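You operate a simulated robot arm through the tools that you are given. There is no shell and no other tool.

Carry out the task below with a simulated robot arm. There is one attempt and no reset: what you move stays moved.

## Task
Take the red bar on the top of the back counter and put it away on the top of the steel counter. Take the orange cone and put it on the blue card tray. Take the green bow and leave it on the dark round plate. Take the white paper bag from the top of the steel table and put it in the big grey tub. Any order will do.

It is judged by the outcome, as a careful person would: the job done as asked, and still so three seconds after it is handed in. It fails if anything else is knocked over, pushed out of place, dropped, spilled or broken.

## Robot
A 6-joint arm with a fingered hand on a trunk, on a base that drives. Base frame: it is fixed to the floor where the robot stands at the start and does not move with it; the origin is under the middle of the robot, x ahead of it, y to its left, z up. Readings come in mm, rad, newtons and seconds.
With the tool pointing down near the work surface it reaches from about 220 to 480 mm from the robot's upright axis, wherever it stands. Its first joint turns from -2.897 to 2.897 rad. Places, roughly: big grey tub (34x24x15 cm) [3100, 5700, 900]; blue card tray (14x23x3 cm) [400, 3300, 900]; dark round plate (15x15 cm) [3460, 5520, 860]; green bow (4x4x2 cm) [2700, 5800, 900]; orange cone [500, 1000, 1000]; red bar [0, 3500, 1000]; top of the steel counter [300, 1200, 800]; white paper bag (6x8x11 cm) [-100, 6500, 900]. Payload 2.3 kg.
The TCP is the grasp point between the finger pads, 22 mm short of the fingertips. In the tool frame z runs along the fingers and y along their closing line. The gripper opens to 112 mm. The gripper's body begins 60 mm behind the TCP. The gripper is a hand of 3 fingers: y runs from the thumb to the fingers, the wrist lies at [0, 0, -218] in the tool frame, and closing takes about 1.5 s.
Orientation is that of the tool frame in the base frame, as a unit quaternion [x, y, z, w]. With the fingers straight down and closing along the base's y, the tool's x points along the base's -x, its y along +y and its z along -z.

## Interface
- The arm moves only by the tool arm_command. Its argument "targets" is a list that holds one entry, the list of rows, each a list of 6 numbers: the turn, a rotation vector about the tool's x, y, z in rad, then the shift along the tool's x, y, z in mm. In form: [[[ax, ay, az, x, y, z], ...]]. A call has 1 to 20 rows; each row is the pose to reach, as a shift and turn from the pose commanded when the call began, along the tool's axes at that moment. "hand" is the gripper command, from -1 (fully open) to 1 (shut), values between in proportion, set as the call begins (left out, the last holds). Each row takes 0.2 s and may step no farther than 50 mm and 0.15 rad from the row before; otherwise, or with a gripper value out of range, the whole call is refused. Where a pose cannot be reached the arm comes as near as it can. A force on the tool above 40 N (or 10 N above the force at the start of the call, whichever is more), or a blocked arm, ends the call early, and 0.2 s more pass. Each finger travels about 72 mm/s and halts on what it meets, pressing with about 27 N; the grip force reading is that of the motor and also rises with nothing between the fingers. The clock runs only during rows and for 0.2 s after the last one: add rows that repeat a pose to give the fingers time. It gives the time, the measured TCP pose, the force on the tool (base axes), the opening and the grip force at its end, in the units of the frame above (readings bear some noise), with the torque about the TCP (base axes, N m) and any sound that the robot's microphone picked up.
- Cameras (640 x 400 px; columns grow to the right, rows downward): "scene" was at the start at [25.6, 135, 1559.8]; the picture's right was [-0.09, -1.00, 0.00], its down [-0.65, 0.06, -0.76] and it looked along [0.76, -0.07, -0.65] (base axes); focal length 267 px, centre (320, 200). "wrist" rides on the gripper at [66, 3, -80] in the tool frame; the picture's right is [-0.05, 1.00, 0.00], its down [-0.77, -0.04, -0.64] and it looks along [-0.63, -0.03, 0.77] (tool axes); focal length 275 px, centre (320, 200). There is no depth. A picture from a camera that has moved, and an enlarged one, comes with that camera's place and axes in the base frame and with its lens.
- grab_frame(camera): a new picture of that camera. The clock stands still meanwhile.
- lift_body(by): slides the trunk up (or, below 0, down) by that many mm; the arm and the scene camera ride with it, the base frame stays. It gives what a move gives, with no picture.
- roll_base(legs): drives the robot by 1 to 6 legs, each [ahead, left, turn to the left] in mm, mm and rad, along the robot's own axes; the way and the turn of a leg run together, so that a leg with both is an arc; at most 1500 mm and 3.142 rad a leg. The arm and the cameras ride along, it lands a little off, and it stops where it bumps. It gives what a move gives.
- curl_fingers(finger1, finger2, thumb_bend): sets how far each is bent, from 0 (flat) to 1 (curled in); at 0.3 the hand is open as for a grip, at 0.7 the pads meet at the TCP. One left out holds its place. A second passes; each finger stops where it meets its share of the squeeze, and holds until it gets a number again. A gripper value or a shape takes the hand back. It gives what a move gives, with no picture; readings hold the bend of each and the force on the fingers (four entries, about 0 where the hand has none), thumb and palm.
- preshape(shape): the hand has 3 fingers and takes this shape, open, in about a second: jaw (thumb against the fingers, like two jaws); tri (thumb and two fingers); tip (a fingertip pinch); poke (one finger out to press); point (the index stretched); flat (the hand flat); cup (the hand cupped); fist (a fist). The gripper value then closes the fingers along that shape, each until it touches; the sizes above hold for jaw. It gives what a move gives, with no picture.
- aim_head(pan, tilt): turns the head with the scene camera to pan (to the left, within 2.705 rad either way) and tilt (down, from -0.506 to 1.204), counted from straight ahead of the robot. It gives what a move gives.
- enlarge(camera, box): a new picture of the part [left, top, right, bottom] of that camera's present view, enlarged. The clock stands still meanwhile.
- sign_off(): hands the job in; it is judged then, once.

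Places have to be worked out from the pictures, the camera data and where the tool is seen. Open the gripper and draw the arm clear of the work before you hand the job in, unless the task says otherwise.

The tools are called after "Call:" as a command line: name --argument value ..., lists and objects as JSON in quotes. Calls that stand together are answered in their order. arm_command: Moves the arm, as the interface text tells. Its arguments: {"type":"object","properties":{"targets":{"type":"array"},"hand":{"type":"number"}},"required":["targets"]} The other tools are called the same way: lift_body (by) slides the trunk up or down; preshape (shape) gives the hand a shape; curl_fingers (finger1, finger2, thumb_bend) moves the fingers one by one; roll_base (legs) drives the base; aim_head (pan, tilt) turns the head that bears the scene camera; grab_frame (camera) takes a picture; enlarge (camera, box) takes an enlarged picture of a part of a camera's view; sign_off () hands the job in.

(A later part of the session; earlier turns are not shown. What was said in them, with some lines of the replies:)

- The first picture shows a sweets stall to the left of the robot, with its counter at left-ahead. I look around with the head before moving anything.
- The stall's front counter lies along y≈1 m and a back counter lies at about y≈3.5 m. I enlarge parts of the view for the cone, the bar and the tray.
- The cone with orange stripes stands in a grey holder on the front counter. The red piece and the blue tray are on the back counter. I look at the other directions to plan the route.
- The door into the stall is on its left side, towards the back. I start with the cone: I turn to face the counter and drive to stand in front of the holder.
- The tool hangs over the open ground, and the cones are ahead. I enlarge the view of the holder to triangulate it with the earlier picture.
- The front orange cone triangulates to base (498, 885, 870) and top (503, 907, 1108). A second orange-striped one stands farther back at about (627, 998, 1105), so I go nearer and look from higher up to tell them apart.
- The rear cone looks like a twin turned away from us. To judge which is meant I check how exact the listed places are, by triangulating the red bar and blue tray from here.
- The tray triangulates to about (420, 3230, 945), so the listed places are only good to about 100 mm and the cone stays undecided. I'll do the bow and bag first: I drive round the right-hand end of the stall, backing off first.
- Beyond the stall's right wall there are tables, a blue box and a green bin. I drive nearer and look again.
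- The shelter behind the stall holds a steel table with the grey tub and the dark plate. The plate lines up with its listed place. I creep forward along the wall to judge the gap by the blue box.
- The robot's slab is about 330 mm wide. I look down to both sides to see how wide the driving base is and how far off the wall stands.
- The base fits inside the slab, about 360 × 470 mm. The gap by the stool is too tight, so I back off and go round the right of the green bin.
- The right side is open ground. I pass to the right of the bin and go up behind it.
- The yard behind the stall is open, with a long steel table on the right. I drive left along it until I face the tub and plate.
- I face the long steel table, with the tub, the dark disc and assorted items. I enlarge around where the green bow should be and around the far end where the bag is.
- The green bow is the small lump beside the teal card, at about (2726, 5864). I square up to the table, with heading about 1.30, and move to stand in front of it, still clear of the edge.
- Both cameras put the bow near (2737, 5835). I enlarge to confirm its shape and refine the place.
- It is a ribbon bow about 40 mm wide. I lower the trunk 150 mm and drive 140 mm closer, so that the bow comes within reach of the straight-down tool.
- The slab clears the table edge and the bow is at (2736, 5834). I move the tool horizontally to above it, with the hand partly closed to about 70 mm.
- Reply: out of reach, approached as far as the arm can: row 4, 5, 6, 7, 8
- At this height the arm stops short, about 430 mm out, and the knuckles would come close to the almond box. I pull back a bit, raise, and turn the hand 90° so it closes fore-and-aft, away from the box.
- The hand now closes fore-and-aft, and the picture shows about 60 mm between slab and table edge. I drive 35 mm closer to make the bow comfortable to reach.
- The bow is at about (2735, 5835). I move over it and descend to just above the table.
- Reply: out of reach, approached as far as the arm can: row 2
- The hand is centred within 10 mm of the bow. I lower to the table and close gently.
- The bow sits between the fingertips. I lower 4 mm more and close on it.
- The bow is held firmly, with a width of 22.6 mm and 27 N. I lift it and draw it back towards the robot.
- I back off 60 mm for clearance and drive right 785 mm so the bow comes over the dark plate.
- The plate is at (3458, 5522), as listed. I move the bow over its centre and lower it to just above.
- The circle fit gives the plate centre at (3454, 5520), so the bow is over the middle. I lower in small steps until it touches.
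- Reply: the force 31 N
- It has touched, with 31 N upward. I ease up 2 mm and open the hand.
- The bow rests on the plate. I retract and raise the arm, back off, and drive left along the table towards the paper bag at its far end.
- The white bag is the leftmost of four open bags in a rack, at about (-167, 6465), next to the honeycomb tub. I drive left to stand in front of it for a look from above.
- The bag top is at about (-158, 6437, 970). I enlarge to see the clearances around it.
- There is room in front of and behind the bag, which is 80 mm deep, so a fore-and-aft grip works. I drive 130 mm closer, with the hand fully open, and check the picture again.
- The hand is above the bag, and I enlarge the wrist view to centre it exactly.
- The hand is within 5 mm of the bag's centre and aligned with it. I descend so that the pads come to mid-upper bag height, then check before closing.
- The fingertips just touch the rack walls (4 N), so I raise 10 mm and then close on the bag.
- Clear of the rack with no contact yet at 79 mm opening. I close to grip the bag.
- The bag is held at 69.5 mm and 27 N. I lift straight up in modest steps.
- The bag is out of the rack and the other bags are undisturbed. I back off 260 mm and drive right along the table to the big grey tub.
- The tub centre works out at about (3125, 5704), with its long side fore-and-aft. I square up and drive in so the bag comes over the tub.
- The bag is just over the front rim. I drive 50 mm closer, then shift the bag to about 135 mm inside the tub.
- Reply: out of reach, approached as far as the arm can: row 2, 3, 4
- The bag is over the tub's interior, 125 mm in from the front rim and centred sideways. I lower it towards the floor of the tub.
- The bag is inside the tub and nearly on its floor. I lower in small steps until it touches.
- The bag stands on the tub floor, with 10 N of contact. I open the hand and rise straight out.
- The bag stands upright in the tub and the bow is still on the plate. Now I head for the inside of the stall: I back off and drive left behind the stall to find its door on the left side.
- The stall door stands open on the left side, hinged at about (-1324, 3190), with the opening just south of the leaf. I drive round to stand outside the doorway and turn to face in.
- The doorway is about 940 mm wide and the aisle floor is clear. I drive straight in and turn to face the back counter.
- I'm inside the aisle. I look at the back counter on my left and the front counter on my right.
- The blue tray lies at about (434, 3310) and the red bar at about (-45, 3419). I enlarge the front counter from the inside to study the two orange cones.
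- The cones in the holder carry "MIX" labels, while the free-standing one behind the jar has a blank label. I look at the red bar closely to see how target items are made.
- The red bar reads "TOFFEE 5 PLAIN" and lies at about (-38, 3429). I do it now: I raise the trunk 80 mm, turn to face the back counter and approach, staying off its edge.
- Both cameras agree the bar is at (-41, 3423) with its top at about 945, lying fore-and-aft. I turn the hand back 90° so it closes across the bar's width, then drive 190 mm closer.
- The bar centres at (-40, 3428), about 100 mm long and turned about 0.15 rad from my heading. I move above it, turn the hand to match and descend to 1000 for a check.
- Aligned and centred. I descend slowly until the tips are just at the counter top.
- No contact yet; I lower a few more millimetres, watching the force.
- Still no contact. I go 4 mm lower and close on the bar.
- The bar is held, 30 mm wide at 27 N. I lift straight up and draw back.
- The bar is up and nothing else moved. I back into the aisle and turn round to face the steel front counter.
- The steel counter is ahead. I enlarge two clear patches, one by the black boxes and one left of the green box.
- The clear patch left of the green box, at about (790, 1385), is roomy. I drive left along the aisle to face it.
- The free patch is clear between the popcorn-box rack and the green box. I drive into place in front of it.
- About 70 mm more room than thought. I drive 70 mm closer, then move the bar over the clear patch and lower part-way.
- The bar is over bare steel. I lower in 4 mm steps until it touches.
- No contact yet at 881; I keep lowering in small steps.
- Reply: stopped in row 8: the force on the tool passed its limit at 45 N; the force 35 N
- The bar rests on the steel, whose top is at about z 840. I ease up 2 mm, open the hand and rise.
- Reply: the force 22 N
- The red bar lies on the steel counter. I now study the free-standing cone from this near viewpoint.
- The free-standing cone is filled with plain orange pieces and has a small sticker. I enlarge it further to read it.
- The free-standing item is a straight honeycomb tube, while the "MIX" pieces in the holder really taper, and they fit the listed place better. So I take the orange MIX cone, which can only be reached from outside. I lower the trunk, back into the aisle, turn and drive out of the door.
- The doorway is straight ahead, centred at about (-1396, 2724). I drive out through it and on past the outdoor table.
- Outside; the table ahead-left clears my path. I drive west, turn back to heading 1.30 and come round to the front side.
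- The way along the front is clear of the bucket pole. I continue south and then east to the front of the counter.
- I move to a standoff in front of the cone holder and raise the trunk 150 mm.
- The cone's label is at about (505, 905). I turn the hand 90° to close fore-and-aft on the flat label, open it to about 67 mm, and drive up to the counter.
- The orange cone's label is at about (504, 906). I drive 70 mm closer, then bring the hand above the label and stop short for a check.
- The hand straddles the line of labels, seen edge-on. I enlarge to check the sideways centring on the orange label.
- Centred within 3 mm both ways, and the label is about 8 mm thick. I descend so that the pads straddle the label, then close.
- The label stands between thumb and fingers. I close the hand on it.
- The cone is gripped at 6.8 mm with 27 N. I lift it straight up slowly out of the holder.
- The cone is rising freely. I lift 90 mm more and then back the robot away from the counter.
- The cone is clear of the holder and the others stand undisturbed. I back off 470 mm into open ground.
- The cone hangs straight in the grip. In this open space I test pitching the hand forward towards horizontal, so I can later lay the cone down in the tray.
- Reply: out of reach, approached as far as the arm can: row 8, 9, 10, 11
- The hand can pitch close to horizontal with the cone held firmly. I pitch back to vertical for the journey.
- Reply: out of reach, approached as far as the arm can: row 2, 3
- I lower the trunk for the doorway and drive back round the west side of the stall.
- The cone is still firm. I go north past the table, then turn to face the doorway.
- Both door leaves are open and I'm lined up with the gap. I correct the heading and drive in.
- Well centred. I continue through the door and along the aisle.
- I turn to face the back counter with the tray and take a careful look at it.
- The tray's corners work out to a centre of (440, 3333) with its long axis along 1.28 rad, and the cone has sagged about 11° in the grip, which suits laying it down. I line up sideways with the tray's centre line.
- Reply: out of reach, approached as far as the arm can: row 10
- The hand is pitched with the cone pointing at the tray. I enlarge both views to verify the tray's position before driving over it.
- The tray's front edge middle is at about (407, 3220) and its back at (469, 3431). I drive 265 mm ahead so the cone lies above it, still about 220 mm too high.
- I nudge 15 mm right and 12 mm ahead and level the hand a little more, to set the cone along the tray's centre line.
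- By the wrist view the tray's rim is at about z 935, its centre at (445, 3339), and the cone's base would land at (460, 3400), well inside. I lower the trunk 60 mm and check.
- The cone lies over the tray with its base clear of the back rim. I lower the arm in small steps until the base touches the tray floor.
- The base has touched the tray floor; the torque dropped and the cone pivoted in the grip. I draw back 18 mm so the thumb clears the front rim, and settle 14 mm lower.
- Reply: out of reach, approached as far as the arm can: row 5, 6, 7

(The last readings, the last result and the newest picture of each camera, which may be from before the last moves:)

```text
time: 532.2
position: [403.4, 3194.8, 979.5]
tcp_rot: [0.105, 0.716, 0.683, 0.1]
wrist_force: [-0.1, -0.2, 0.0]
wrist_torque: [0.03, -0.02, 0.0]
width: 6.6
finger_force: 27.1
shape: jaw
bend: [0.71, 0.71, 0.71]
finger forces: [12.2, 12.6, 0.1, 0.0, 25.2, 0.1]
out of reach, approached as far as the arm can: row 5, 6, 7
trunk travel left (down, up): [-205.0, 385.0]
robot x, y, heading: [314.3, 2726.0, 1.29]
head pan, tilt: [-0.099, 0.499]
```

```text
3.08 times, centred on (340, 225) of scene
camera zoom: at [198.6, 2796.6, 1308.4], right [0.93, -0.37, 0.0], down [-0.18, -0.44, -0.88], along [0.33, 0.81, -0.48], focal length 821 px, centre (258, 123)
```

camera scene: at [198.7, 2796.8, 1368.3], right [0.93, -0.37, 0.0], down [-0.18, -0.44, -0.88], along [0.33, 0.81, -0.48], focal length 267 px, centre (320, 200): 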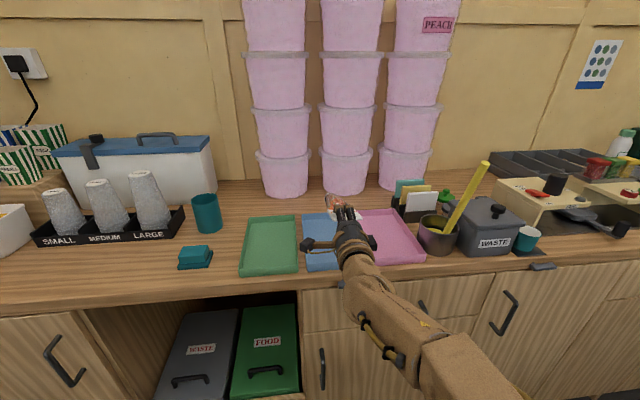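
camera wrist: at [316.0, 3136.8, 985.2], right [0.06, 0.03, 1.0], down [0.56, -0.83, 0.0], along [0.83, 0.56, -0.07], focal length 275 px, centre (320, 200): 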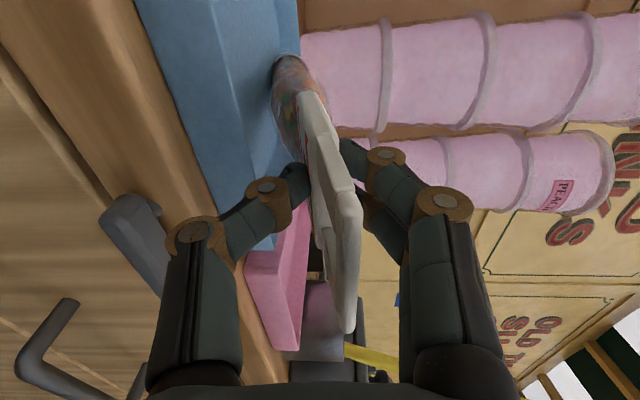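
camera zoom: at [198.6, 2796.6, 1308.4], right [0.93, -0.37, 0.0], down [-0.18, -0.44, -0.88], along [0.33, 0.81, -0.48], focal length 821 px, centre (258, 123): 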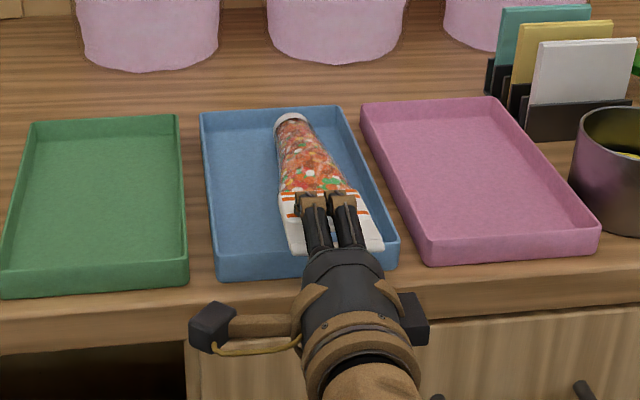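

The cone lies along the tray with its handle end by the front rim. I lower the trunk another 7 mm, then open only the two upper fingers, leaving the thumb as a support underneath.

Call:
lift_body --by -7

Call:
curl_fingers --finger1 0.4 --finger2 0.4

Call:
grab_frame --camera "wrist"

Call:
enlarge --camera "scene" --box '[240, 160, 440, 290]'

```text
time: 532.8
position: [403.6, 3193.5, 971.2]
tcp_rot: [0.104, 0.717, 0.682, 0.1]
wrist_force: [-0.4, 0.0, -0.4]
wrist_torque: [0.06, 0.01, 0.04]
width: 6.7
finger_force: 26.6
shape: jaw
bend: [0.71, 0.71, 0.71]
finger forces: [12.3, 12.4, 0.0, 0.1, 25.0, 0.0]
trunk travel left (down, up): [-198.0, 392.0]
robot x, y, heading: [313.9, 2730.2, 1.29]
head pan, tilt: [-0.099, 0.499]
```

```text
time: 533.8
position: [402.8, 3195.9, 972.9]
tcp_rot: [0.104, 0.716, 0.683, 0.099]
wrist_force: [-0.5, 0.1, 0.1]
wrist_torque: [0.06, 0.0, -0.01]
width: 25.6
finger_force: 0.4
shape: fingers
bend: [0.4, 0.4, 0.89]
finger forces: [0.0, 0.1, 0.0, 0.1, 0.2, 0.0]
trunk travel left (down, up): [-198.0, 392.0]
robot x, y, heading: [311.2, 2728.9, 1.285]
head pan, tilt: [-0.099, 0.499]
```

```text
taken
camera wrist: at [316.0, 3136.8, 978.3], right [0.06, 0.03, 1.0], down [0.56, -0.83, -0.01], along [0.83, 0.56, -0.07], focal length 275 px, centre (320, 200)
```

wrist: 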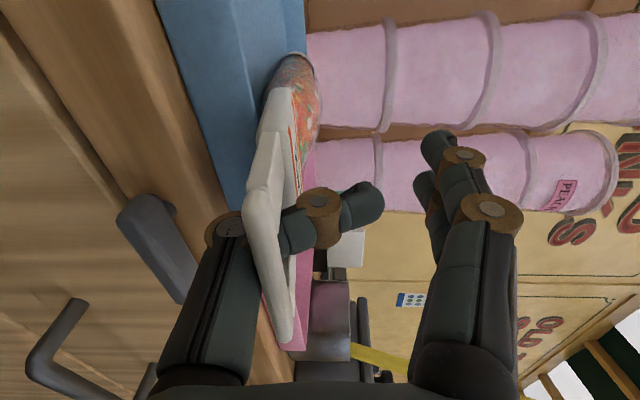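

```text
3.08 times, centred on (340, 225) of scene
camera zoom: at [198.6, 2796.7, 1301.4], right [0.93, -0.37, 0.0], down [-0.18, -0.44, -0.88], along [0.33, 0.81, -0.48], focal length 821 px, centre (258, 123)
```

zoom: 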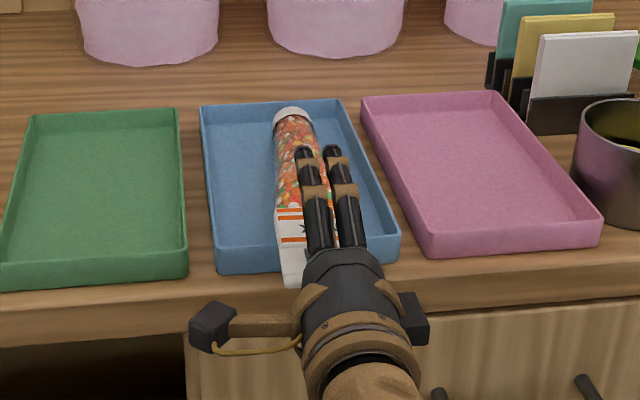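

The thumb curled up past the label and the cone has settled into the tray beside it. I enlarge to see how the thumb and handle sit before withdrawing.

Call:
enlarge --camera "wrist" --box '[180, 40, 400, 380]'

Call:
enlarge --camera "scene" --box '[300, 190, 380, 270]'

```text
1.18 times, centred on (290, 210) of wrist
camera zoom: at [316.0, 3136.8, 978.3], right [0.06, 0.03, 1.0], down [0.56, -0.83, -0.01], along [0.83, 0.56, -0.07], focal length 324 px, centre (355, 188)
```

zoom: 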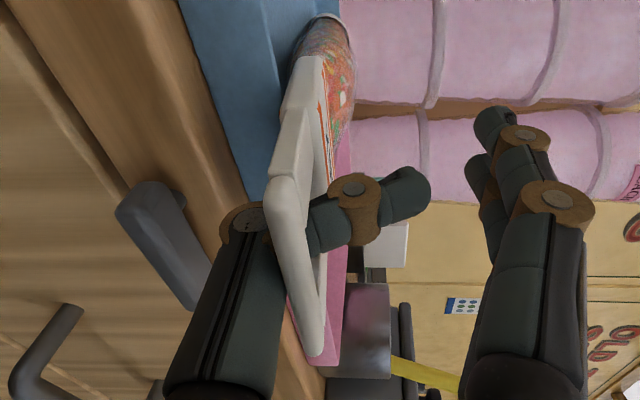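

```text
5.00 times, centred on (340, 230) of scene
camera zoom: at [198.6, 2796.7, 1301.4], right [0.93, -0.37, 0.0], down [-0.18, -0.44, -0.88], along [0.33, 0.81, -0.48], focal length 1334 px, centre (220, 50)
```

zoom: 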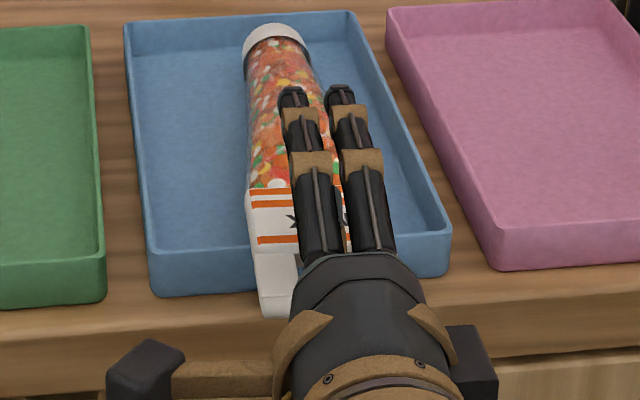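

The thumb tip has gone up through the handle's hole. I raise the hand 25 mm, then straighten the thumb step by step so it withdraws downward out of the hole.

Call:
arm_command --targets '[[[0, 0, 0, 0, 8, 0], [0, 0, 0, 0, 16, 0], [0, 0, 0, 0, 25, 0], [0, 0, 0, 0, 25, 0]]]'

Call:
curl_fingers --thumb_bend 0.65

Call:
grab_frame --camera "wrist"

Call:
enlarge --camera "scene" --box '[300, 190, 380, 270]'

```text
time: 534.8
position: [404.6, 3197.2, 997.0]
tcp_rot: [0.105, 0.717, 0.682, 0.099]
wrist_force: [-0.8, 0.9, -0.8]
wrist_torque: [-0.01, -0.01, 0.0]
width: 25.2
finger_force: 0.0
shape: fingers
bend: [0.4, 0.4, 0.89]
finger forces: [0.0, 0.0, 0.0, 0.0, 0.5, 0.1]
trunk travel left (down, up): [-198.0, 392.0]
robot x, y, heading: [314.0, 2727.0, 1.291]
head pan, tilt: [-0.099, 0.499]
```

```text
time: 535.8
position: [404.3, 3197.0, 997.1]
tcp_rot: [0.104, 0.716, 0.683, 0.1]
wrist_force: [-0.6, -0.6, 1.6]
wrist_torque: [0.32, -0.08, 0.05]
width: 40.9
finger_force: 8.1
shape: fingers
bend: [0.4, 0.4, 0.69]
finger forces: [0.0, 0.0, 0.0, 0.0, 16.9, 0.1]
trunk travel left (down, up): [-198.0, 392.0]
robot x, y, heading: [315.7, 2726.2, 1.289]
head pan, tilt: [-0.099, 0.499]
```

```text
taken
camera wrist: at [316.7, 3138.6, 1004.1], right [0.06, 0.03, 1.0], down [0.56, -0.83, -0.01], along [0.83, 0.56, -0.07], focal length 275 px, centre (320, 200)
```

wrist: 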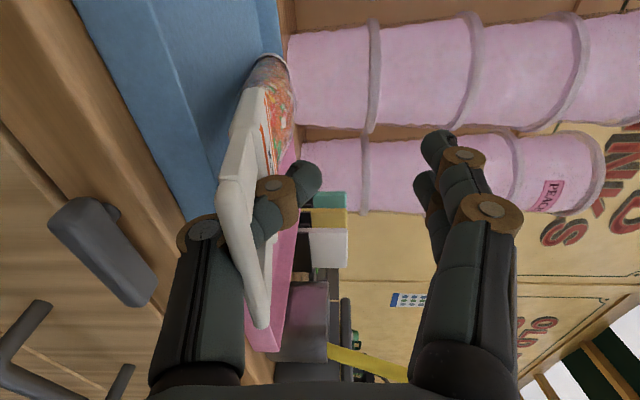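

```text
5.00 times, centred on (340, 230) of scene
camera zoom: at [198.5, 2796.2, 1301.4], right [0.93, -0.37, 0.0], down [-0.18, -0.44, -0.88], along [0.33, 0.81, -0.48], focal length 1334 px, centre (220, 50)
```

zoom: 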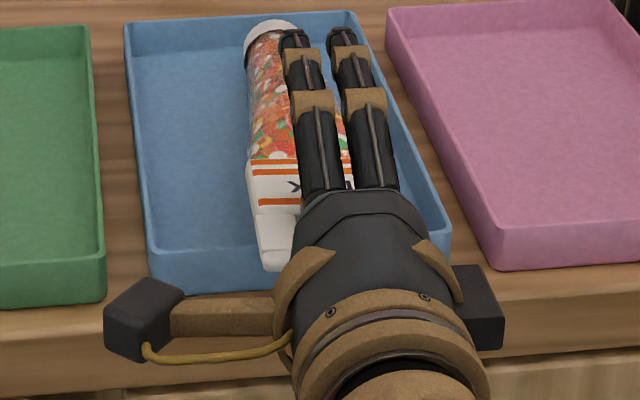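

The thumb presses on the hole's front edge because the cone's base is against the back rim. I pull the hand back 25 mm, dragging the cone a little, then straighten the thumb further.

Call:
arm_command --targets '[[[0, 0, 0, 0, 0, -6], [0, 0, 0, 0, 0, -12], [0, 0, 0, 0, 0, -18], [0, 0, 0, 0, 0, -25], [0, 0, 0, 0, 0, -25]]]'

Call:
curl_fingers --thumb_bend 0.55

Call:
grab_frame --camera "wrist"

Call:
enlarge --camera "scene" --box '[300, 190, 380, 270]'

```text
time: 537.0
position: [395.5, 3172.0, 998.8]
tcp_rot: [0.105, 0.717, 0.682, 0.1]
wrist_force: [-0.7, 0.9, 1.1]
wrist_torque: [0.32, -0.14, -0.01]
width: 41.5
finger_force: 8.1
shape: fingers
bend: [0.4, 0.4, 0.69]
finger forces: [0.1, 0.1, 0.0, 0.0, 15.7, 0.1]
trunk travel left (down, up): [-198.0, 392.0]
robot x, y, heading: [316.0, 2727.7, 1.291]
head pan, tilt: [-0.099, 0.499]
```

```text
time: 538.0
position: [396.7, 3172.1, 999.0]
tcp_rot: [0.104, 0.716, 0.683, 0.099]
wrist_force: [-1.0, -0.9, 3.8]
wrist_torque: [0.76, -0.29, 0.08]
width: 42.0
finger_force: 22.7
shape: fingers
bend: [0.4, 0.4, 0.65]
finger forces: [0.1, 0.0, 0.0, 0.0, 46.3, 0.0]
trunk travel left (down, up): [-198.0, 392.0]
robot x, y, heading: [315.0, 2726.5, 1.286]
head pan, tilt: [-0.099, 0.499]
```

```text
taken
camera wrist: at [308.7, 3113.7, 1005.5], right [0.06, 0.03, 1.0], down [0.56, -0.83, -0.01], along [0.83, 0.56, -0.07], focal length 275 px, centre (320, 200)
```

wrist: 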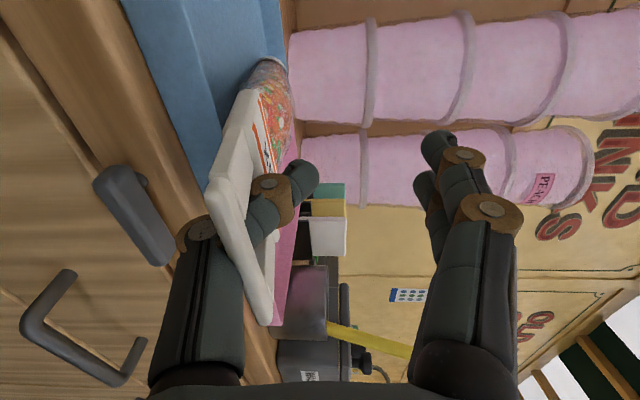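

```text
5.00 times, centred on (340, 230) of scene
camera zoom: at [198.3, 2795.8, 1301.4], right [0.93, -0.37, 0.0], down [-0.18, -0.44, -0.88], along [0.33, 0.81, -0.48], focal length 1334 px, centre (220, 50)
```

zoom: 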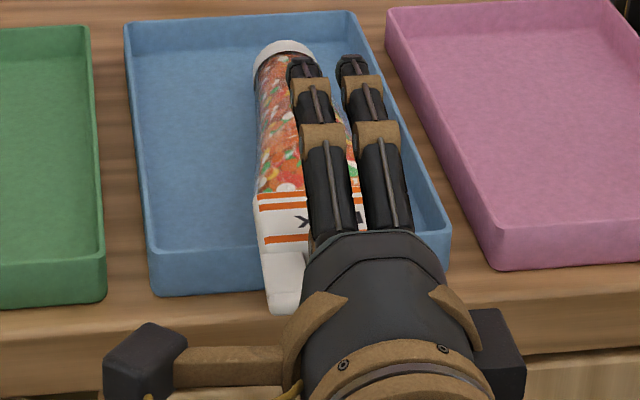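

The thumb is jammed in the hole rather than pushing the cone. I relax it to its free bend and look at how far the counter's edge is, so I can lower the hand in front of the counter and let the handle rest on the rim.

Call:
curl_fingers --thumb_bend 0.78

Call:
enlarge --camera "wrist" --box '[0, 0, 320, 320]'

Call:
aim_head --pan -0.1 --tilt 0.75

Call:
enlarge --camera "scene" --box '[240, 90, 440, 230]'

```text
time: 539.0
position: [395.6, 3172.6, 998.8]
tcp_rot: [0.105, 0.716, 0.683, 0.099]
wrist_force: [0.6, -0.7, -0.1]
wrist_torque: [0.01, 0.0, -0.02]
width: 32.3
finger_force: 0.5
shape: fingers
bend: [0.4, 0.4, 0.78]
finger forces: [0.0, 0.0, 0.0, 0.1, 0.8, 0.0]
trunk travel left (down, up): [-198.0, 392.0]
robot x, y, heading: [312.5, 2726.3, 1.29]
head pan, tilt: [-0.099, 0.499]
```

```text
1.25 times, centred on (160, 160) of wrist
camera zoom: at [309.0, 3114.4, 1005.2], right [0.06, 0.03, 1.0], down [0.56, -0.83, -0.01], along [0.83, 0.56, -0.07], focal length 344 px, centre (520, 250)
```

zoom: 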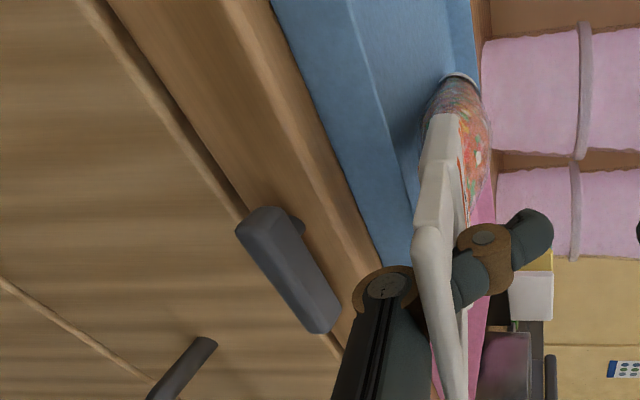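

```text
time: 539.8
position: [395.7, 3173.4, 997.9]
tcp_rot: [0.105, 0.716, 0.683, 0.1]
wrist_force: [0.3, 0.6, 0.1]
wrist_torque: [-0.03, -0.02, 0.02]
width: 32.4
finger_force: 0.4
shape: fingers
bend: [0.4, 0.4, 0.78]
finger forces: [0.0, 0.0, 0.0, 0.0, 0.7, 0.1]
trunk travel left (down, up): [-198.0, 392.0]
robot x, y, heading: [314.3, 2730.0, 1.288]
head pan, tilt: [-0.099, 0.75]
```

```text
2.86 times, centred on (340, 160) of scene
camera zoom: at [195.6, 2789.2, 1279.4], right [0.93, -0.37, 0.0], down [-0.25, -0.63, -0.73], along [0.27, 0.68, -0.68], focal length 762 px, centre (263, 314)
```

zoom: 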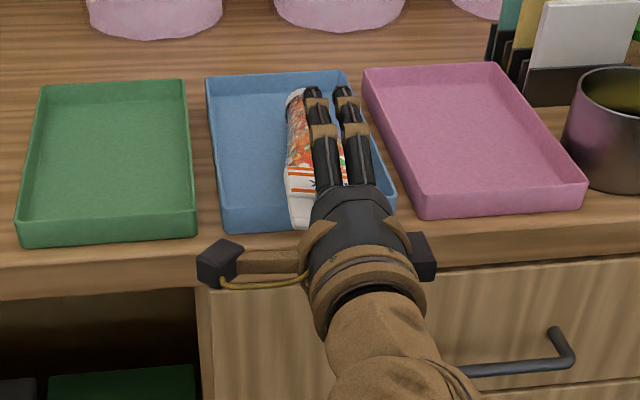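

The hand is already some 50 mm outside the counter's edge, so there is room below. I ease the thumb to 0.72 and lower the trunk 28 mm so the handle comes to rest on the front rim.

Call:
curl_fingers --thumb_bend 0.73

Call:
lift_body --by -28

Call:
grab_frame --camera "wrist"

Call:
enlarge --camera "scene" --box '[280, 100, 400, 220]'

```text
time: 540.8
position: [394.7, 3173.0, 998.8]
tcp_rot: [0.104, 0.717, 0.682, 0.1]
wrist_force: [-0.1, -0.2, -0.1]
wrist_torque: [0.02, 0.0, -0.01]
width: 37.9
finger_force: 0.5
shape: fingers
bend: [0.4, 0.4, 0.73]
finger forces: [0.0, 0.0, 0.0, 0.0, 0.6, 0.0]
trunk travel left (down, up): [-198.0, 392.0]
robot x, y, heading: [315.3, 2726.4, 1.289]
head pan, tilt: [-0.099, 0.75]
```

```text
time: 541.5
position: [395.9, 3172.0, 972.2]
tcp_rot: [0.104, 0.716, 0.683, 0.099]
wrist_force: [0.2, -1.2, 4.2]
wrist_torque: [0.05, -0.03, -0.04]
width: 33.8
finger_force: 3.2
shape: fingers
bend: [0.4, 0.4, 0.76]
finger forces: [0.0, 0.1, 0.0, 0.0, 6.9, 0.0]
trunk travel left (down, up): [-170.0, 420.0]
robot x, y, heading: [315.2, 2731.4, 1.289]
head pan, tilt: [-0.099, 0.75]
```

```text
taken
camera wrist: at [308.8, 3113.8, 977.6], right [0.06, 0.03, 1.0], down [0.56, -0.83, -0.01], along [0.83, 0.56, -0.07], focal length 275 px, centre (320, 200)
```

wrist: 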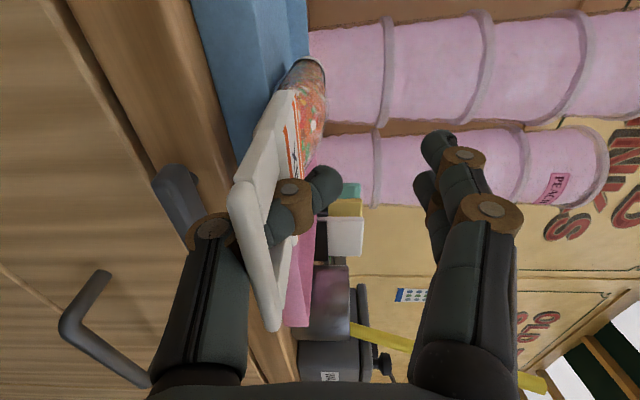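

```text
3.33 times, centred on (340, 160) of scene
camera zoom: at [195.4, 2788.5, 1251.4], right [0.93, -0.37, 0.0], down [-0.25, -0.63, -0.73], along [0.27, 0.68, -0.68], focal length 889 px, centre (253, 333)
```

zoom: 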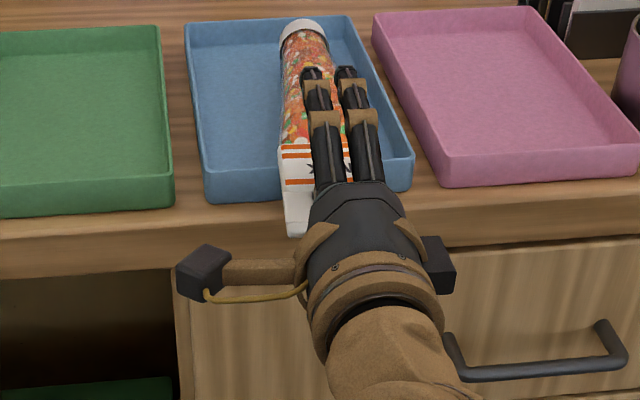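

The handle has reached the rim and the thumb presses 7 N on the hole's front edge. I now withdraw diagonally: back a little, then down a little.

Call:
arm_command --targets '[[[0, 0, 0, 0, 0, -4], [0, 0, 0, 0, 0, -8], [0, 0, 0, 0, 0, -8]]]'

Call:
lift_body --by -10

Call:
arm_command --targets '[[[0, 0, 0, 0, 0, -4], [0, 0, 0, 0, 0, -8], [0, 0, 0, 0, 0, -8]]]'

Call:
grab_frame --camera "wrist"

Call:
enlarge --camera "scene" --box '[280, 100, 400, 220]'

```text
time: 542.3
position: [392.5, 3165.5, 971.1]
tcp_rot: [0.104, 0.716, 0.683, 0.099]
wrist_force: [1.1, 1.1, 1.8]
wrist_torque: [0.12, -0.01, 0.01]
width: 34.9
finger_force: 3.9
shape: fingers
bend: [0.4, 0.4, 0.75]
finger forces: [0.0, 0.1, 0.0, 0.1, 7.3, 0.0]
trunk travel left (down, up): [-170.0, 420.0]
robot x, y, heading: [315.7, 2728.8, 1.287]
head pan, tilt: [-0.099, 0.75]
```

```text
time: 542.9
position: [394.2, 3164.9, 960.8]
tcp_rot: [0.105, 0.717, 0.682, 0.099]
wrist_force: [0.8, 1.1, 5.0]
wrist_torque: [0.22, -0.09, -0.05]
width: 31.7
finger_force: 6.4
shape: fingers
bend: [0.4, 0.4, 0.77]
finger forces: [0.1, 0.0, 0.0, 0.0, 13.5, 0.0]
trunk travel left (down, up): [-160.0, 430.0]
robot x, y, heading: [314.8, 2730.8, 1.289]
head pan, tilt: [-0.099, 0.75]
```

```text
time: 543.7
position: [390.8, 3156.1, 962.7]
tcp_rot: [0.105, 0.716, 0.683, 0.1]
wrist_force: [0.8, 2.6, 4.0]
wrist_torque: [0.21, -0.03, 0.03]
width: 32.1
finger_force: 6.6
shape: fingers
bend: [0.4, 0.4, 0.77]
finger forces: [0.0, 0.0, 0.0, 0.0, 14.4, 0.0]
trunk travel left (down, up): [-160.0, 430.0]
robot x, y, heading: [317.1, 2731.4, 1.288]
head pan, tilt: [-0.099, 0.75]
```

```text
taken
camera wrist: at [304.1, 3098.2, 968.6], right [0.06, 0.03, 1.0], down [0.56, -0.83, -0.01], along [0.83, 0.56, -0.07], focal length 275 px, centre (320, 200)
```

wrist: 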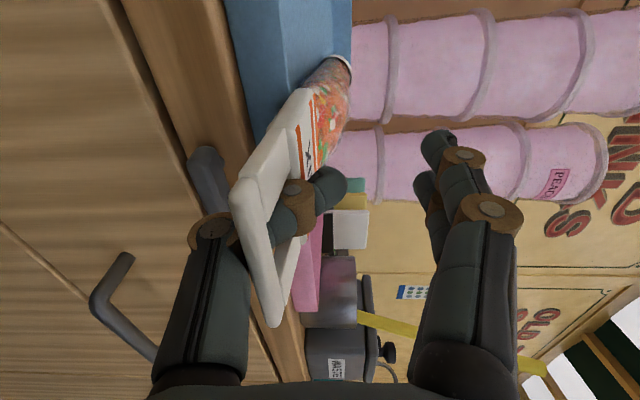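

```text
3.33 times, centred on (340, 160) of scene
camera zoom: at [195.6, 2789.0, 1241.4], right [0.93, -0.37, 0.0], down [-0.25, -0.63, -0.73], along [0.27, 0.68, -0.68], focal length 889 px, centre (253, 333)
```

zoom: 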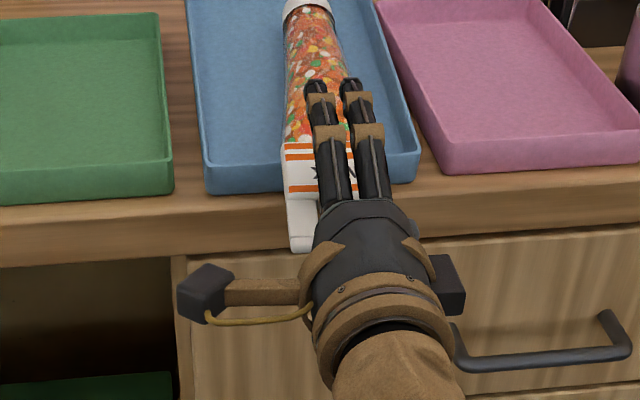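

Pulling back only drags the cone with the hooked thumb, so I stop that. I curl the thumb more upright, which makes it nearly perpendicular to the handle, and then go straight down.

Call:
curl_fingers --thumb_bend 0.87

Call:
arm_command --targets '[[[0, 0, 0, 0, 0, 5], [0, 0, 0, 0, 0, 5]]]'

Call:
lift_body --by -15

Call:
grab_frame --camera "wrist"

Call:
enlarge --camera "scene" --box '[280, 60, 400, 200]'

```text
time: 544.7
position: [391.8, 3156.5, 961.1]
tcp_rot: [0.105, 0.716, 0.683, 0.1]
wrist_force: [0.0, 0.3, -0.6]
wrist_torque: [0.03, -0.02, 0.01]
width: 26.6
finger_force: 0.0
shape: fingers
bend: [0.4, 0.4, 0.87]
finger forces: [0.0, 0.0, 0.0, 0.1, 0.0, 0.0]
trunk travel left (down, up): [-160.0, 430.0]
robot x, y, heading: [312.2, 2729.5, 1.291]
head pan, tilt: [-0.099, 0.75]
```

```text
time: 545.3
position: [393.0, 3161.0, 961.4]
tcp_rot: [0.105, 0.716, 0.682, 0.1]
wrist_force: [0.0, -0.3, 0.6]
wrist_torque: [0.03, -0.01, 0.01]
width: 26.6
finger_force: 0.1
shape: fingers
bend: [0.4, 0.4, 0.87]
finger forces: [0.1, 0.0, 0.1, 0.0, 0.1, 0.1]
trunk travel left (down, up): [-160.0, 430.0]
robot x, y, heading: [315.3, 2733.0, 1.286]
head pan, tilt: [-0.099, 0.75]
```

```text
time: 545.9
position: [393.3, 3161.8, 947.0]
tcp_rot: [0.105, 0.717, 0.682, 0.1]
wrist_force: [-0.2, -0.1, 0.0]
wrist_torque: [-0.02, 0.01, 0.02]
width: 26.3
finger_force: 0.0
shape: fingers
bend: [0.4, 0.4, 0.87]
finger forces: [0.1, 0.1, 0.1, 0.0, 0.3, 0.1]
trunk travel left (down, up): [-145.0, 445.0]
robot x, y, heading: [315.2, 2727.5, 1.291]
head pan, tilt: [-0.099, 0.75]
```

```text
taken
camera wrist: at [306.0, 3103.6, 953.8], right [0.06, 0.03, 1.0], down [0.56, -0.83, -0.01], along [0.83, 0.56, -0.07], focal length 275 px, centre (320, 200)
```

wrist: 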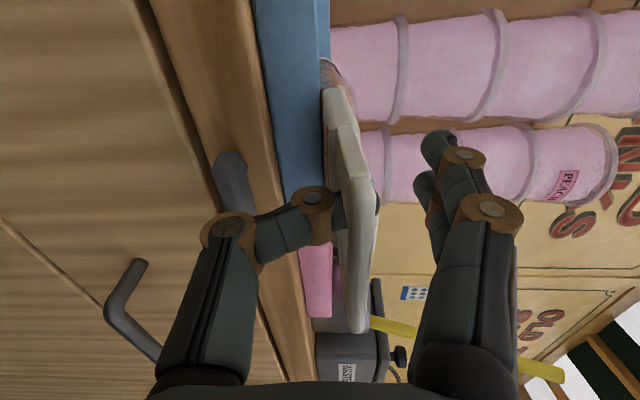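

```text
2.86 times, centred on (340, 130) of scene
camera zoom: at [195.6, 2789.0, 1226.3], right [0.93, -0.37, 0.0], down [-0.25, -0.63, -0.73], along [0.27, 0.68, -0.68], focal length 762 px, centre (263, 400)
```

zoom: 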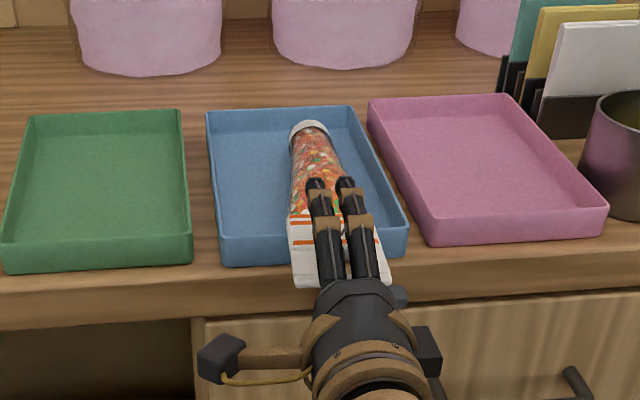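

That works: the thumb is sliding down out of the hole with no force. I continue straight down 20 mm.

Call:
lift_body --by -20

Call:
grab_frame --camera "wrist"

Call:
enlarge --camera "scene" --box '[280, 60, 400, 200]'

```text
time: 546.6
position: [392.7, 3161.4, 927.8]
tcp_rot: [0.104, 0.716, 0.683, 0.101]
wrist_force: [0.7, -0.4, 0.3]
wrist_torque: [-0.02, 0.03, 0.02]
width: 26.9
finger_force: 0.5
shape: fingers
bend: [0.4, 0.4, 0.87]
finger forces: [0.1, 0.6, 0.0, 0.0, 0.0, 0.0]
trunk travel left (down, up): [-125.0, 465.0]
robot x, y, heading: [316.1, 2725.9, 1.287]
head pan, tilt: [-0.099, 0.75]
```

```text
taken
camera wrist: at [306.0, 3103.6, 933.9], right [0.06, 0.03, 1.0], down [0.56, -0.83, -0.01], along [0.83, 0.56, -0.07], focal length 275 px, centre (320, 200)
```

wrist: 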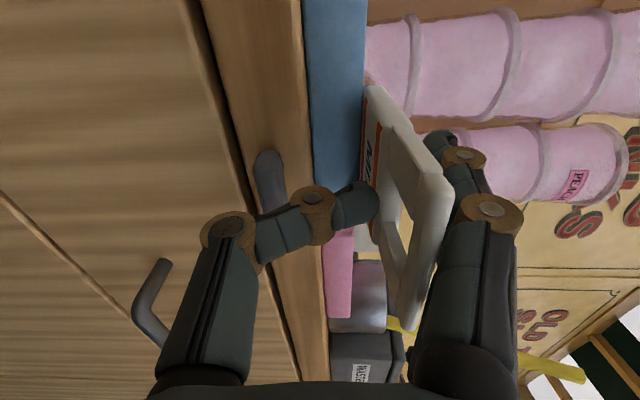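

```text
2.86 times, centred on (340, 130) of scene
camera zoom: at [195.6, 2789.0, 1206.3], right [0.93, -0.37, 0.0], down [-0.25, -0.63, -0.73], along [0.27, 0.68, -0.68], focal length 762 px, centre (263, 400)
```

zoom: 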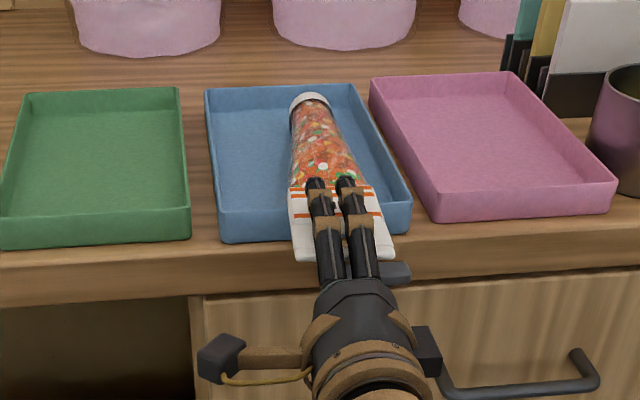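

The thumb is almost out and the upper fingers barely touch the label. I open the upper fingers further and go down another 12 mm.

Call:
curl_fingers --finger1 0.15 --finger2 0.15

Call:
lift_body --by -12

Call:
grab_frame --camera "wrist"

Call:
enlarge --camera "scene" --box '[280, 60, 400, 200]'

```text
time: 547.6
position: [393.2, 3162.2, 928.5]
tcp_rot: [0.105, 0.716, 0.683, 0.1]
wrist_force: [0.3, -0.7, -2.2]
wrist_torque: [0.04, -0.01, 0.01]
width: 48.1
finger_force: 0.2
shape: fingers
bend: [0.15, 0.15, 0.87]
finger forces: [0.0, 0.0, 0.0, 0.0, 0.0, 0.0]
trunk travel left (down, up): [-125.0, 465.0]
robot x, y, heading: [315.9, 2727.9, 1.288]
head pan, tilt: [-0.099, 0.75]
```

```text
time: 548.2
position: [393.0, 3162.2, 915.2]
tcp_rot: [0.104, 0.717, 0.682, 0.099]
wrist_force: [-0.1, -0.6, 0.3]
wrist_torque: [-0.02, -0.03, 0.01]
width: 47.8
finger_force: 0.6
shape: fingers
bend: [0.15, 0.15, 0.87]
finger forces: [0.1, 0.7, 0.0, 0.0, 0.1, 0.1]
trunk travel left (down, up): [-113.0, 477.0]
robot x, y, heading: [319.1, 2730.2, 1.288]
head pan, tilt: [-0.099, 0.75]
```

```text
taken
camera wrist: at [305.9, 3103.5, 922.0], right [0.06, 0.03, 1.0], down [0.56, -0.83, -0.01], along [0.83, 0.56, -0.07], focal length 275 px, centre (320, 200)
```

wrist: 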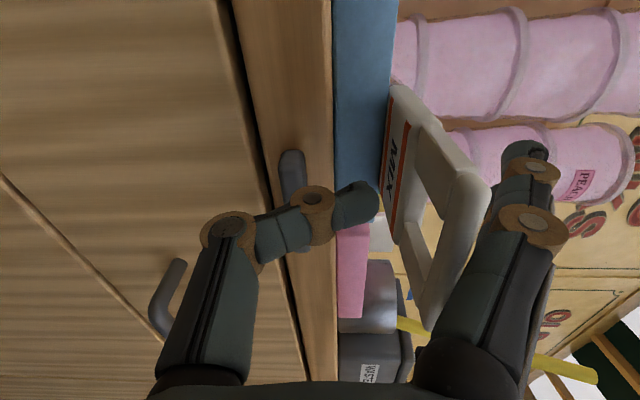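

```text
2.86 times, centred on (340, 130) of scene
camera zoom: at [195.6, 2788.8, 1194.3], right [0.93, -0.37, 0.0], down [-0.25, -0.63, -0.73], along [0.27, 0.68, -0.68], focal length 762 px, centre (263, 400)
```

zoom: 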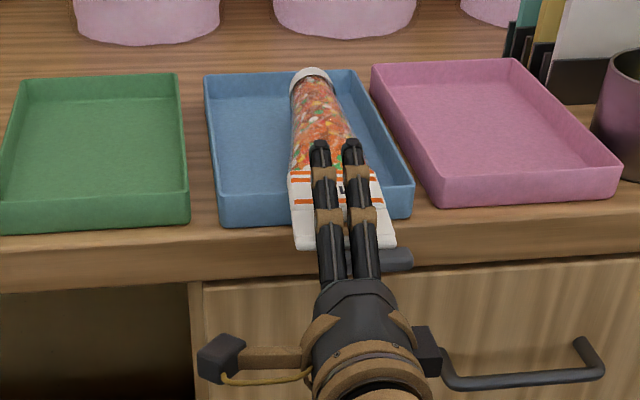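

The thumb is now below the handle with a visible gap. I open the upper fingers a touch more and roll the base straight back 150 mm.

Call:
curl_fingers --finger1 0.05 --finger2 0.05

Call:
roll_base --legs '[[-150, 0, 0]]'

Call:
grab_frame --camera "scene"

Call:
grab_frame --camera "wrist"

```text
time: 549.2
position: [393.3, 3161.4, 915.1]
tcp_rot: [0.105, 0.717, 0.682, 0.1]
wrist_force: [0.5, 0.3, 1.5]
wrist_torque: [-0.03, 0.01, 0.04]
width: 55.3
finger_force: 0.2
shape: fingers
bend: [0.05, 0.05, 0.87]
finger forces: [0.0, 0.6, 0.1, 0.1, 0.1, 0.0]
trunk travel left (down, up): [-113.0, 477.0]
robot x, y, heading: [316.2, 2728.8, 1.288]
head pan, tilt: [-0.099, 0.75]
```

```text
time: 550.5
position: [351.6, 3019.9, 915.7]
tcp_rot: [0.105, 0.716, 0.683, 0.099]
wrist_force: [-0.5, -1.2, 0.1]
wrist_torque: [-0.01, -0.03, 0.03]
width: 55.5
finger_force: 0.1
shape: fingers
bend: [0.05, 0.05, 0.87]
finger forces: [0.0, 0.0, 0.1, 0.0, 0.0, 0.0]
trunk travel left (down, up): [-113.0, 477.0]
robot x, y, heading: [272.4, 2586.3, 1.284]
head pan, tilt: [-0.099, 0.75]
```

```text
taken
camera scene: at [154.4, 2647.5, 1194.4], right [0.93, -0.37, 0.0], down [-0.26, -0.63, -0.73], along [0.27, 0.68, -0.68], focal length 267 px, centre (320, 200)
```

scene: 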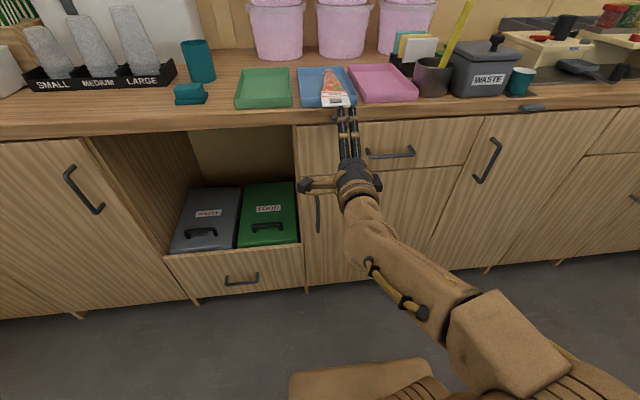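

```text
taken
camera wrist: at [264.9, 2962.0, 921.9], right [0.06, 0.03, 1.0], down [0.56, -0.83, -0.01], along [0.83, 0.56, -0.07], focal length 275 px, centre (320, 200)
```

wrist: 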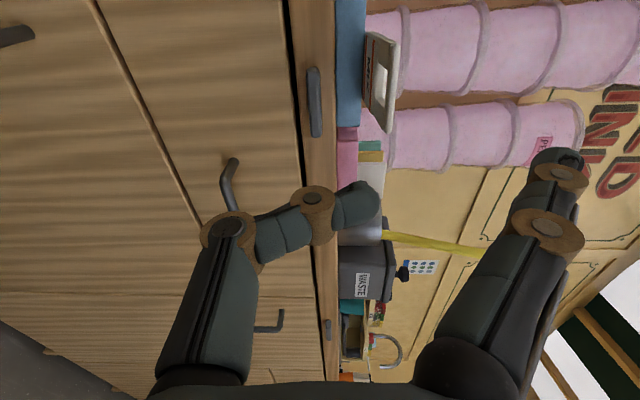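

The hand is free and the cone stays on the blue tray. I enlarge to check how it lies.

Call:
enlarge --camera "scene" --box '[280, 50, 380, 130]'

Call:
enlarge --camera "wrist" --box '[320, 0, 440, 160]'

```text
5.00 times, centred on (330, 90) of scene
camera zoom: at [154.4, 2647.5, 1194.4], right [0.93, -0.37, 0.0], down [-0.26, -0.63, -0.73], along [0.27, 0.68, -0.68], focal length 1334 px, centre (270, 750)
```

zoom: 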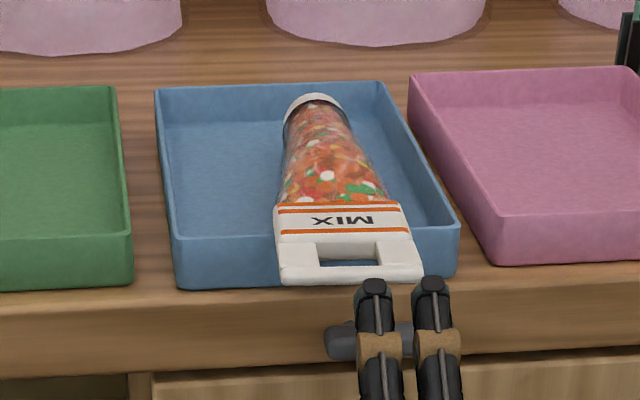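

```text
2.50 times, centred on (380, 80) of wrist
camera zoom: at [264.9, 2962.0, 921.9], right [0.06, 0.03, 1.0], down [0.56, -0.83, -0.01], along [0.83, 0.56, -0.07], focal length 688 px, centre (170, 500)
```

zoom: 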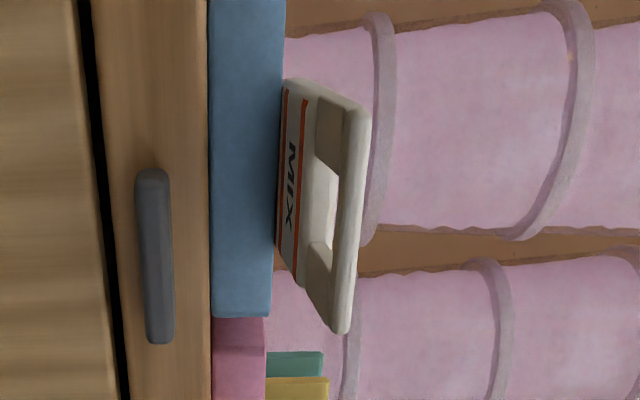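

The cone lies in the tray with its handle on the front rim, stable. I back further away, raise the trunk, open the hand fully and fold the arm back.

Call:
roll_base --legs '[[-120, 0, 0]]'

Call:
lift_body --by 250

Call:
arm_command --targets '[[[0.14, 0, 0, 0, 0, 0], [0.28, 0, 0, 0, 0, 0], [0.42, 0, 0, 0, 0, 0], [0.56, 0, 0, 0, 0, -10], [0.7, 0, 0, 0, 0, -20], [0.84, 0, 0, 0, 0, -30], [0.98, 0, 0, 0, 0, -40], [1.12, 0, 0, 0, 0, -60], [1.26, 0, 0, 0, 0, -80], [1.4, 0, 0, 0, 0, -100], [1.4, 0, 0, 0, 0, -100]]]' --hand -1

Call:
aim_head --pan -0.1 --tilt 0.5

Call:
grab_frame --camera "scene"

Call:
aim_head --pan -2.4 --tilt 0.5

Call:
grab_frame --camera "scene"

```text
time: 551.8
position: [320.5, 2904.7, 915.1]
tcp_rot: [0.106, 0.716, 0.682, 0.101]
wrist_force: [-0.4, -0.6, 0.1]
wrist_torque: [0.02, 0.0, -0.01]
width: 55.1
finger_force: 0.0
shape: fingers
bend: [0.05, 0.05, 0.87]
finger forces: [0.1, 0.0, 0.1, 0.0, 0.1, 0.1]
trunk travel left (down, up): [-113.0, 477.0]
robot x, y, heading: [239.4, 2472.1, 1.282]
head pan, tilt: [-0.099, 0.75]
```

```text
time: 554.4
position: [320.1, 2905.4, 1165.7]
tcp_rot: [0.106, 0.717, 0.682, 0.101]
wrist_force: [-0.2, 0.2, -0.3]
wrist_torque: [0.0, -0.02, 0.0]
width: 55.3
finger_force: 0.1
shape: fingers
bend: [0.05, 0.05, 0.87]
finger forces: [0.0, 0.1, 0.0, 0.0, 0.0, 0.0]
trunk travel left (down, up): [-363.0, 227.0]
robot x, y, heading: [239.4, 2475.7, 1.285]
head pan, tilt: [-0.099, 0.75]
```

```text
time: 556.8
position: [291.3, 2801.1, 1149.1]
tcp_rot: [0.146, 0.987, 0.061, 0.009]
wrist_force: [0.0, -0.5, -0.2]
wrist_torque: [0.04, -0.04, -0.04]
width: 111.8
finger_force: 0.1
shape: jaw
bend: [0.3, 0.3, 0.3]
finger forces: [0.0, 0.1, 0.0, 0.0, 0.0, 0.0]
out of reach, approached as far as the arm can: row 2, 9, 10, 11
trunk travel left (down, up): [-363.0, 227.0]
robot x, y, heading: [241.8, 2470.8, 1.286]
head pan, tilt: [-0.099, 0.75]
```

```text
time: 557.5
position: [291.4, 2801.0, 1149.1]
tcp_rot: [0.145, 0.988, 0.061, 0.009]
wrist_force: [0.2, 0.0, 0.0]
wrist_torque: [-0.01, -0.03, 0.01]
width: 111.9
finger_force: 0.1
shape: jaw
bend: [0.3, 0.3, 0.3]
finger forces: [0.0, 0.0, 0.0, 0.0, 0.1, 0.0]
trunk travel left (down, up): [-363.0, 227.0]
robot x, y, heading: [241.3, 2474.7, 1.279]
head pan, tilt: [-0.099, 0.499]
```

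```text
taken
camera scene: at [123.9, 2540.7, 1466.3], right [0.93, -0.38, 0.0], down [-0.18, -0.44, -0.88], along [0.33, 0.81, -0.48], focal length 267 px, centre (320, 200)
```

scene: 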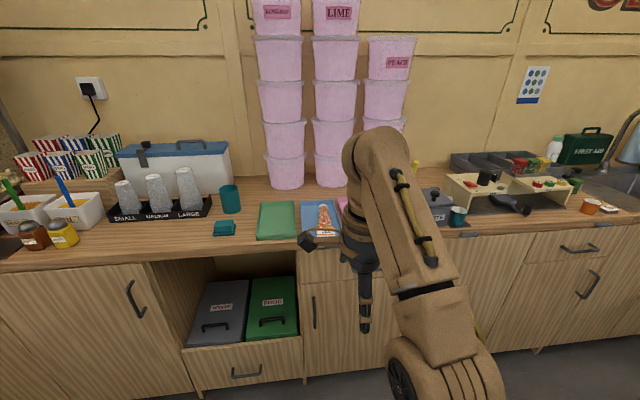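

```text
time: 559.7
position: [291.2, 2801.0, 1149.2]
tcp_rot: [0.146, 0.987, 0.061, 0.009]
wrist_force: [-0.9, -0.1, 0.0]
wrist_torque: [0.0, -0.01, 0.04]
width: 111.6
finger_force: 0.0
shape: jaw
bend: [0.3, 0.3, 0.3]
finger forces: [0.0, 0.0, 0.0, 0.0, 0.1, 0.1]
trunk travel left (down, up): [-363.0, 227.0]
robot x, y, heading: [242.0, 2470.7, 1.288]
head pan, tilt: [-2.4, 0.499]
```

```text
taken
camera scene: at [129.8, 2374.7, 1466.4], right [-0.9, -0.44, 0.0], down [-0.21, 0.43, -0.88], along [0.39, -0.79, -0.48], focal length 267 px, centre (320, 200)
```

scene: 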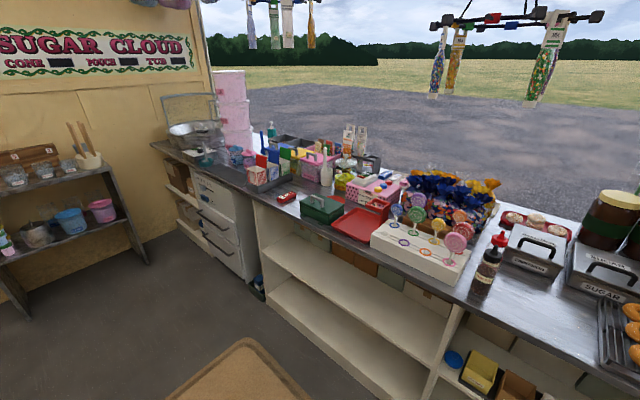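

Everything is placed: the red bar is on the steel counter, the orange cone in the blue tray, the bow on the dark plate and the bag in the grey tub. The hand is open and clear, so I hand the job in.

Call:
sign_off

```text
The job is handed in.
```

All four items are where you asked, and nothing else was knocked over or displaced that I could see. The job is handed in with the hand open and the arm clear.

- **Red bar:** it lies on the top of the steel counter, in the clear patch between the green box and the popcorn-box rack.
- **Orange cone:** it lies along the blue card tray, with its handle end resting on the front rim and sticking out about 35 mm. Freeing the hand was awkward, because the thumb went through the handle's hole and dragged the cone a little. The cone settled flat.
- **Green bow:** it is in the middle of the dark round plate.
- **White paper bag:** it stands upright in the big grey tub.

There were two orange pieces on the front counter. I took the tapered "MIX" one from the holder. The other, standing behind the holder, is a straighter tube with a blank label, and it was slightly farther from the place listed. If that one was meant, the cone part is wrong.
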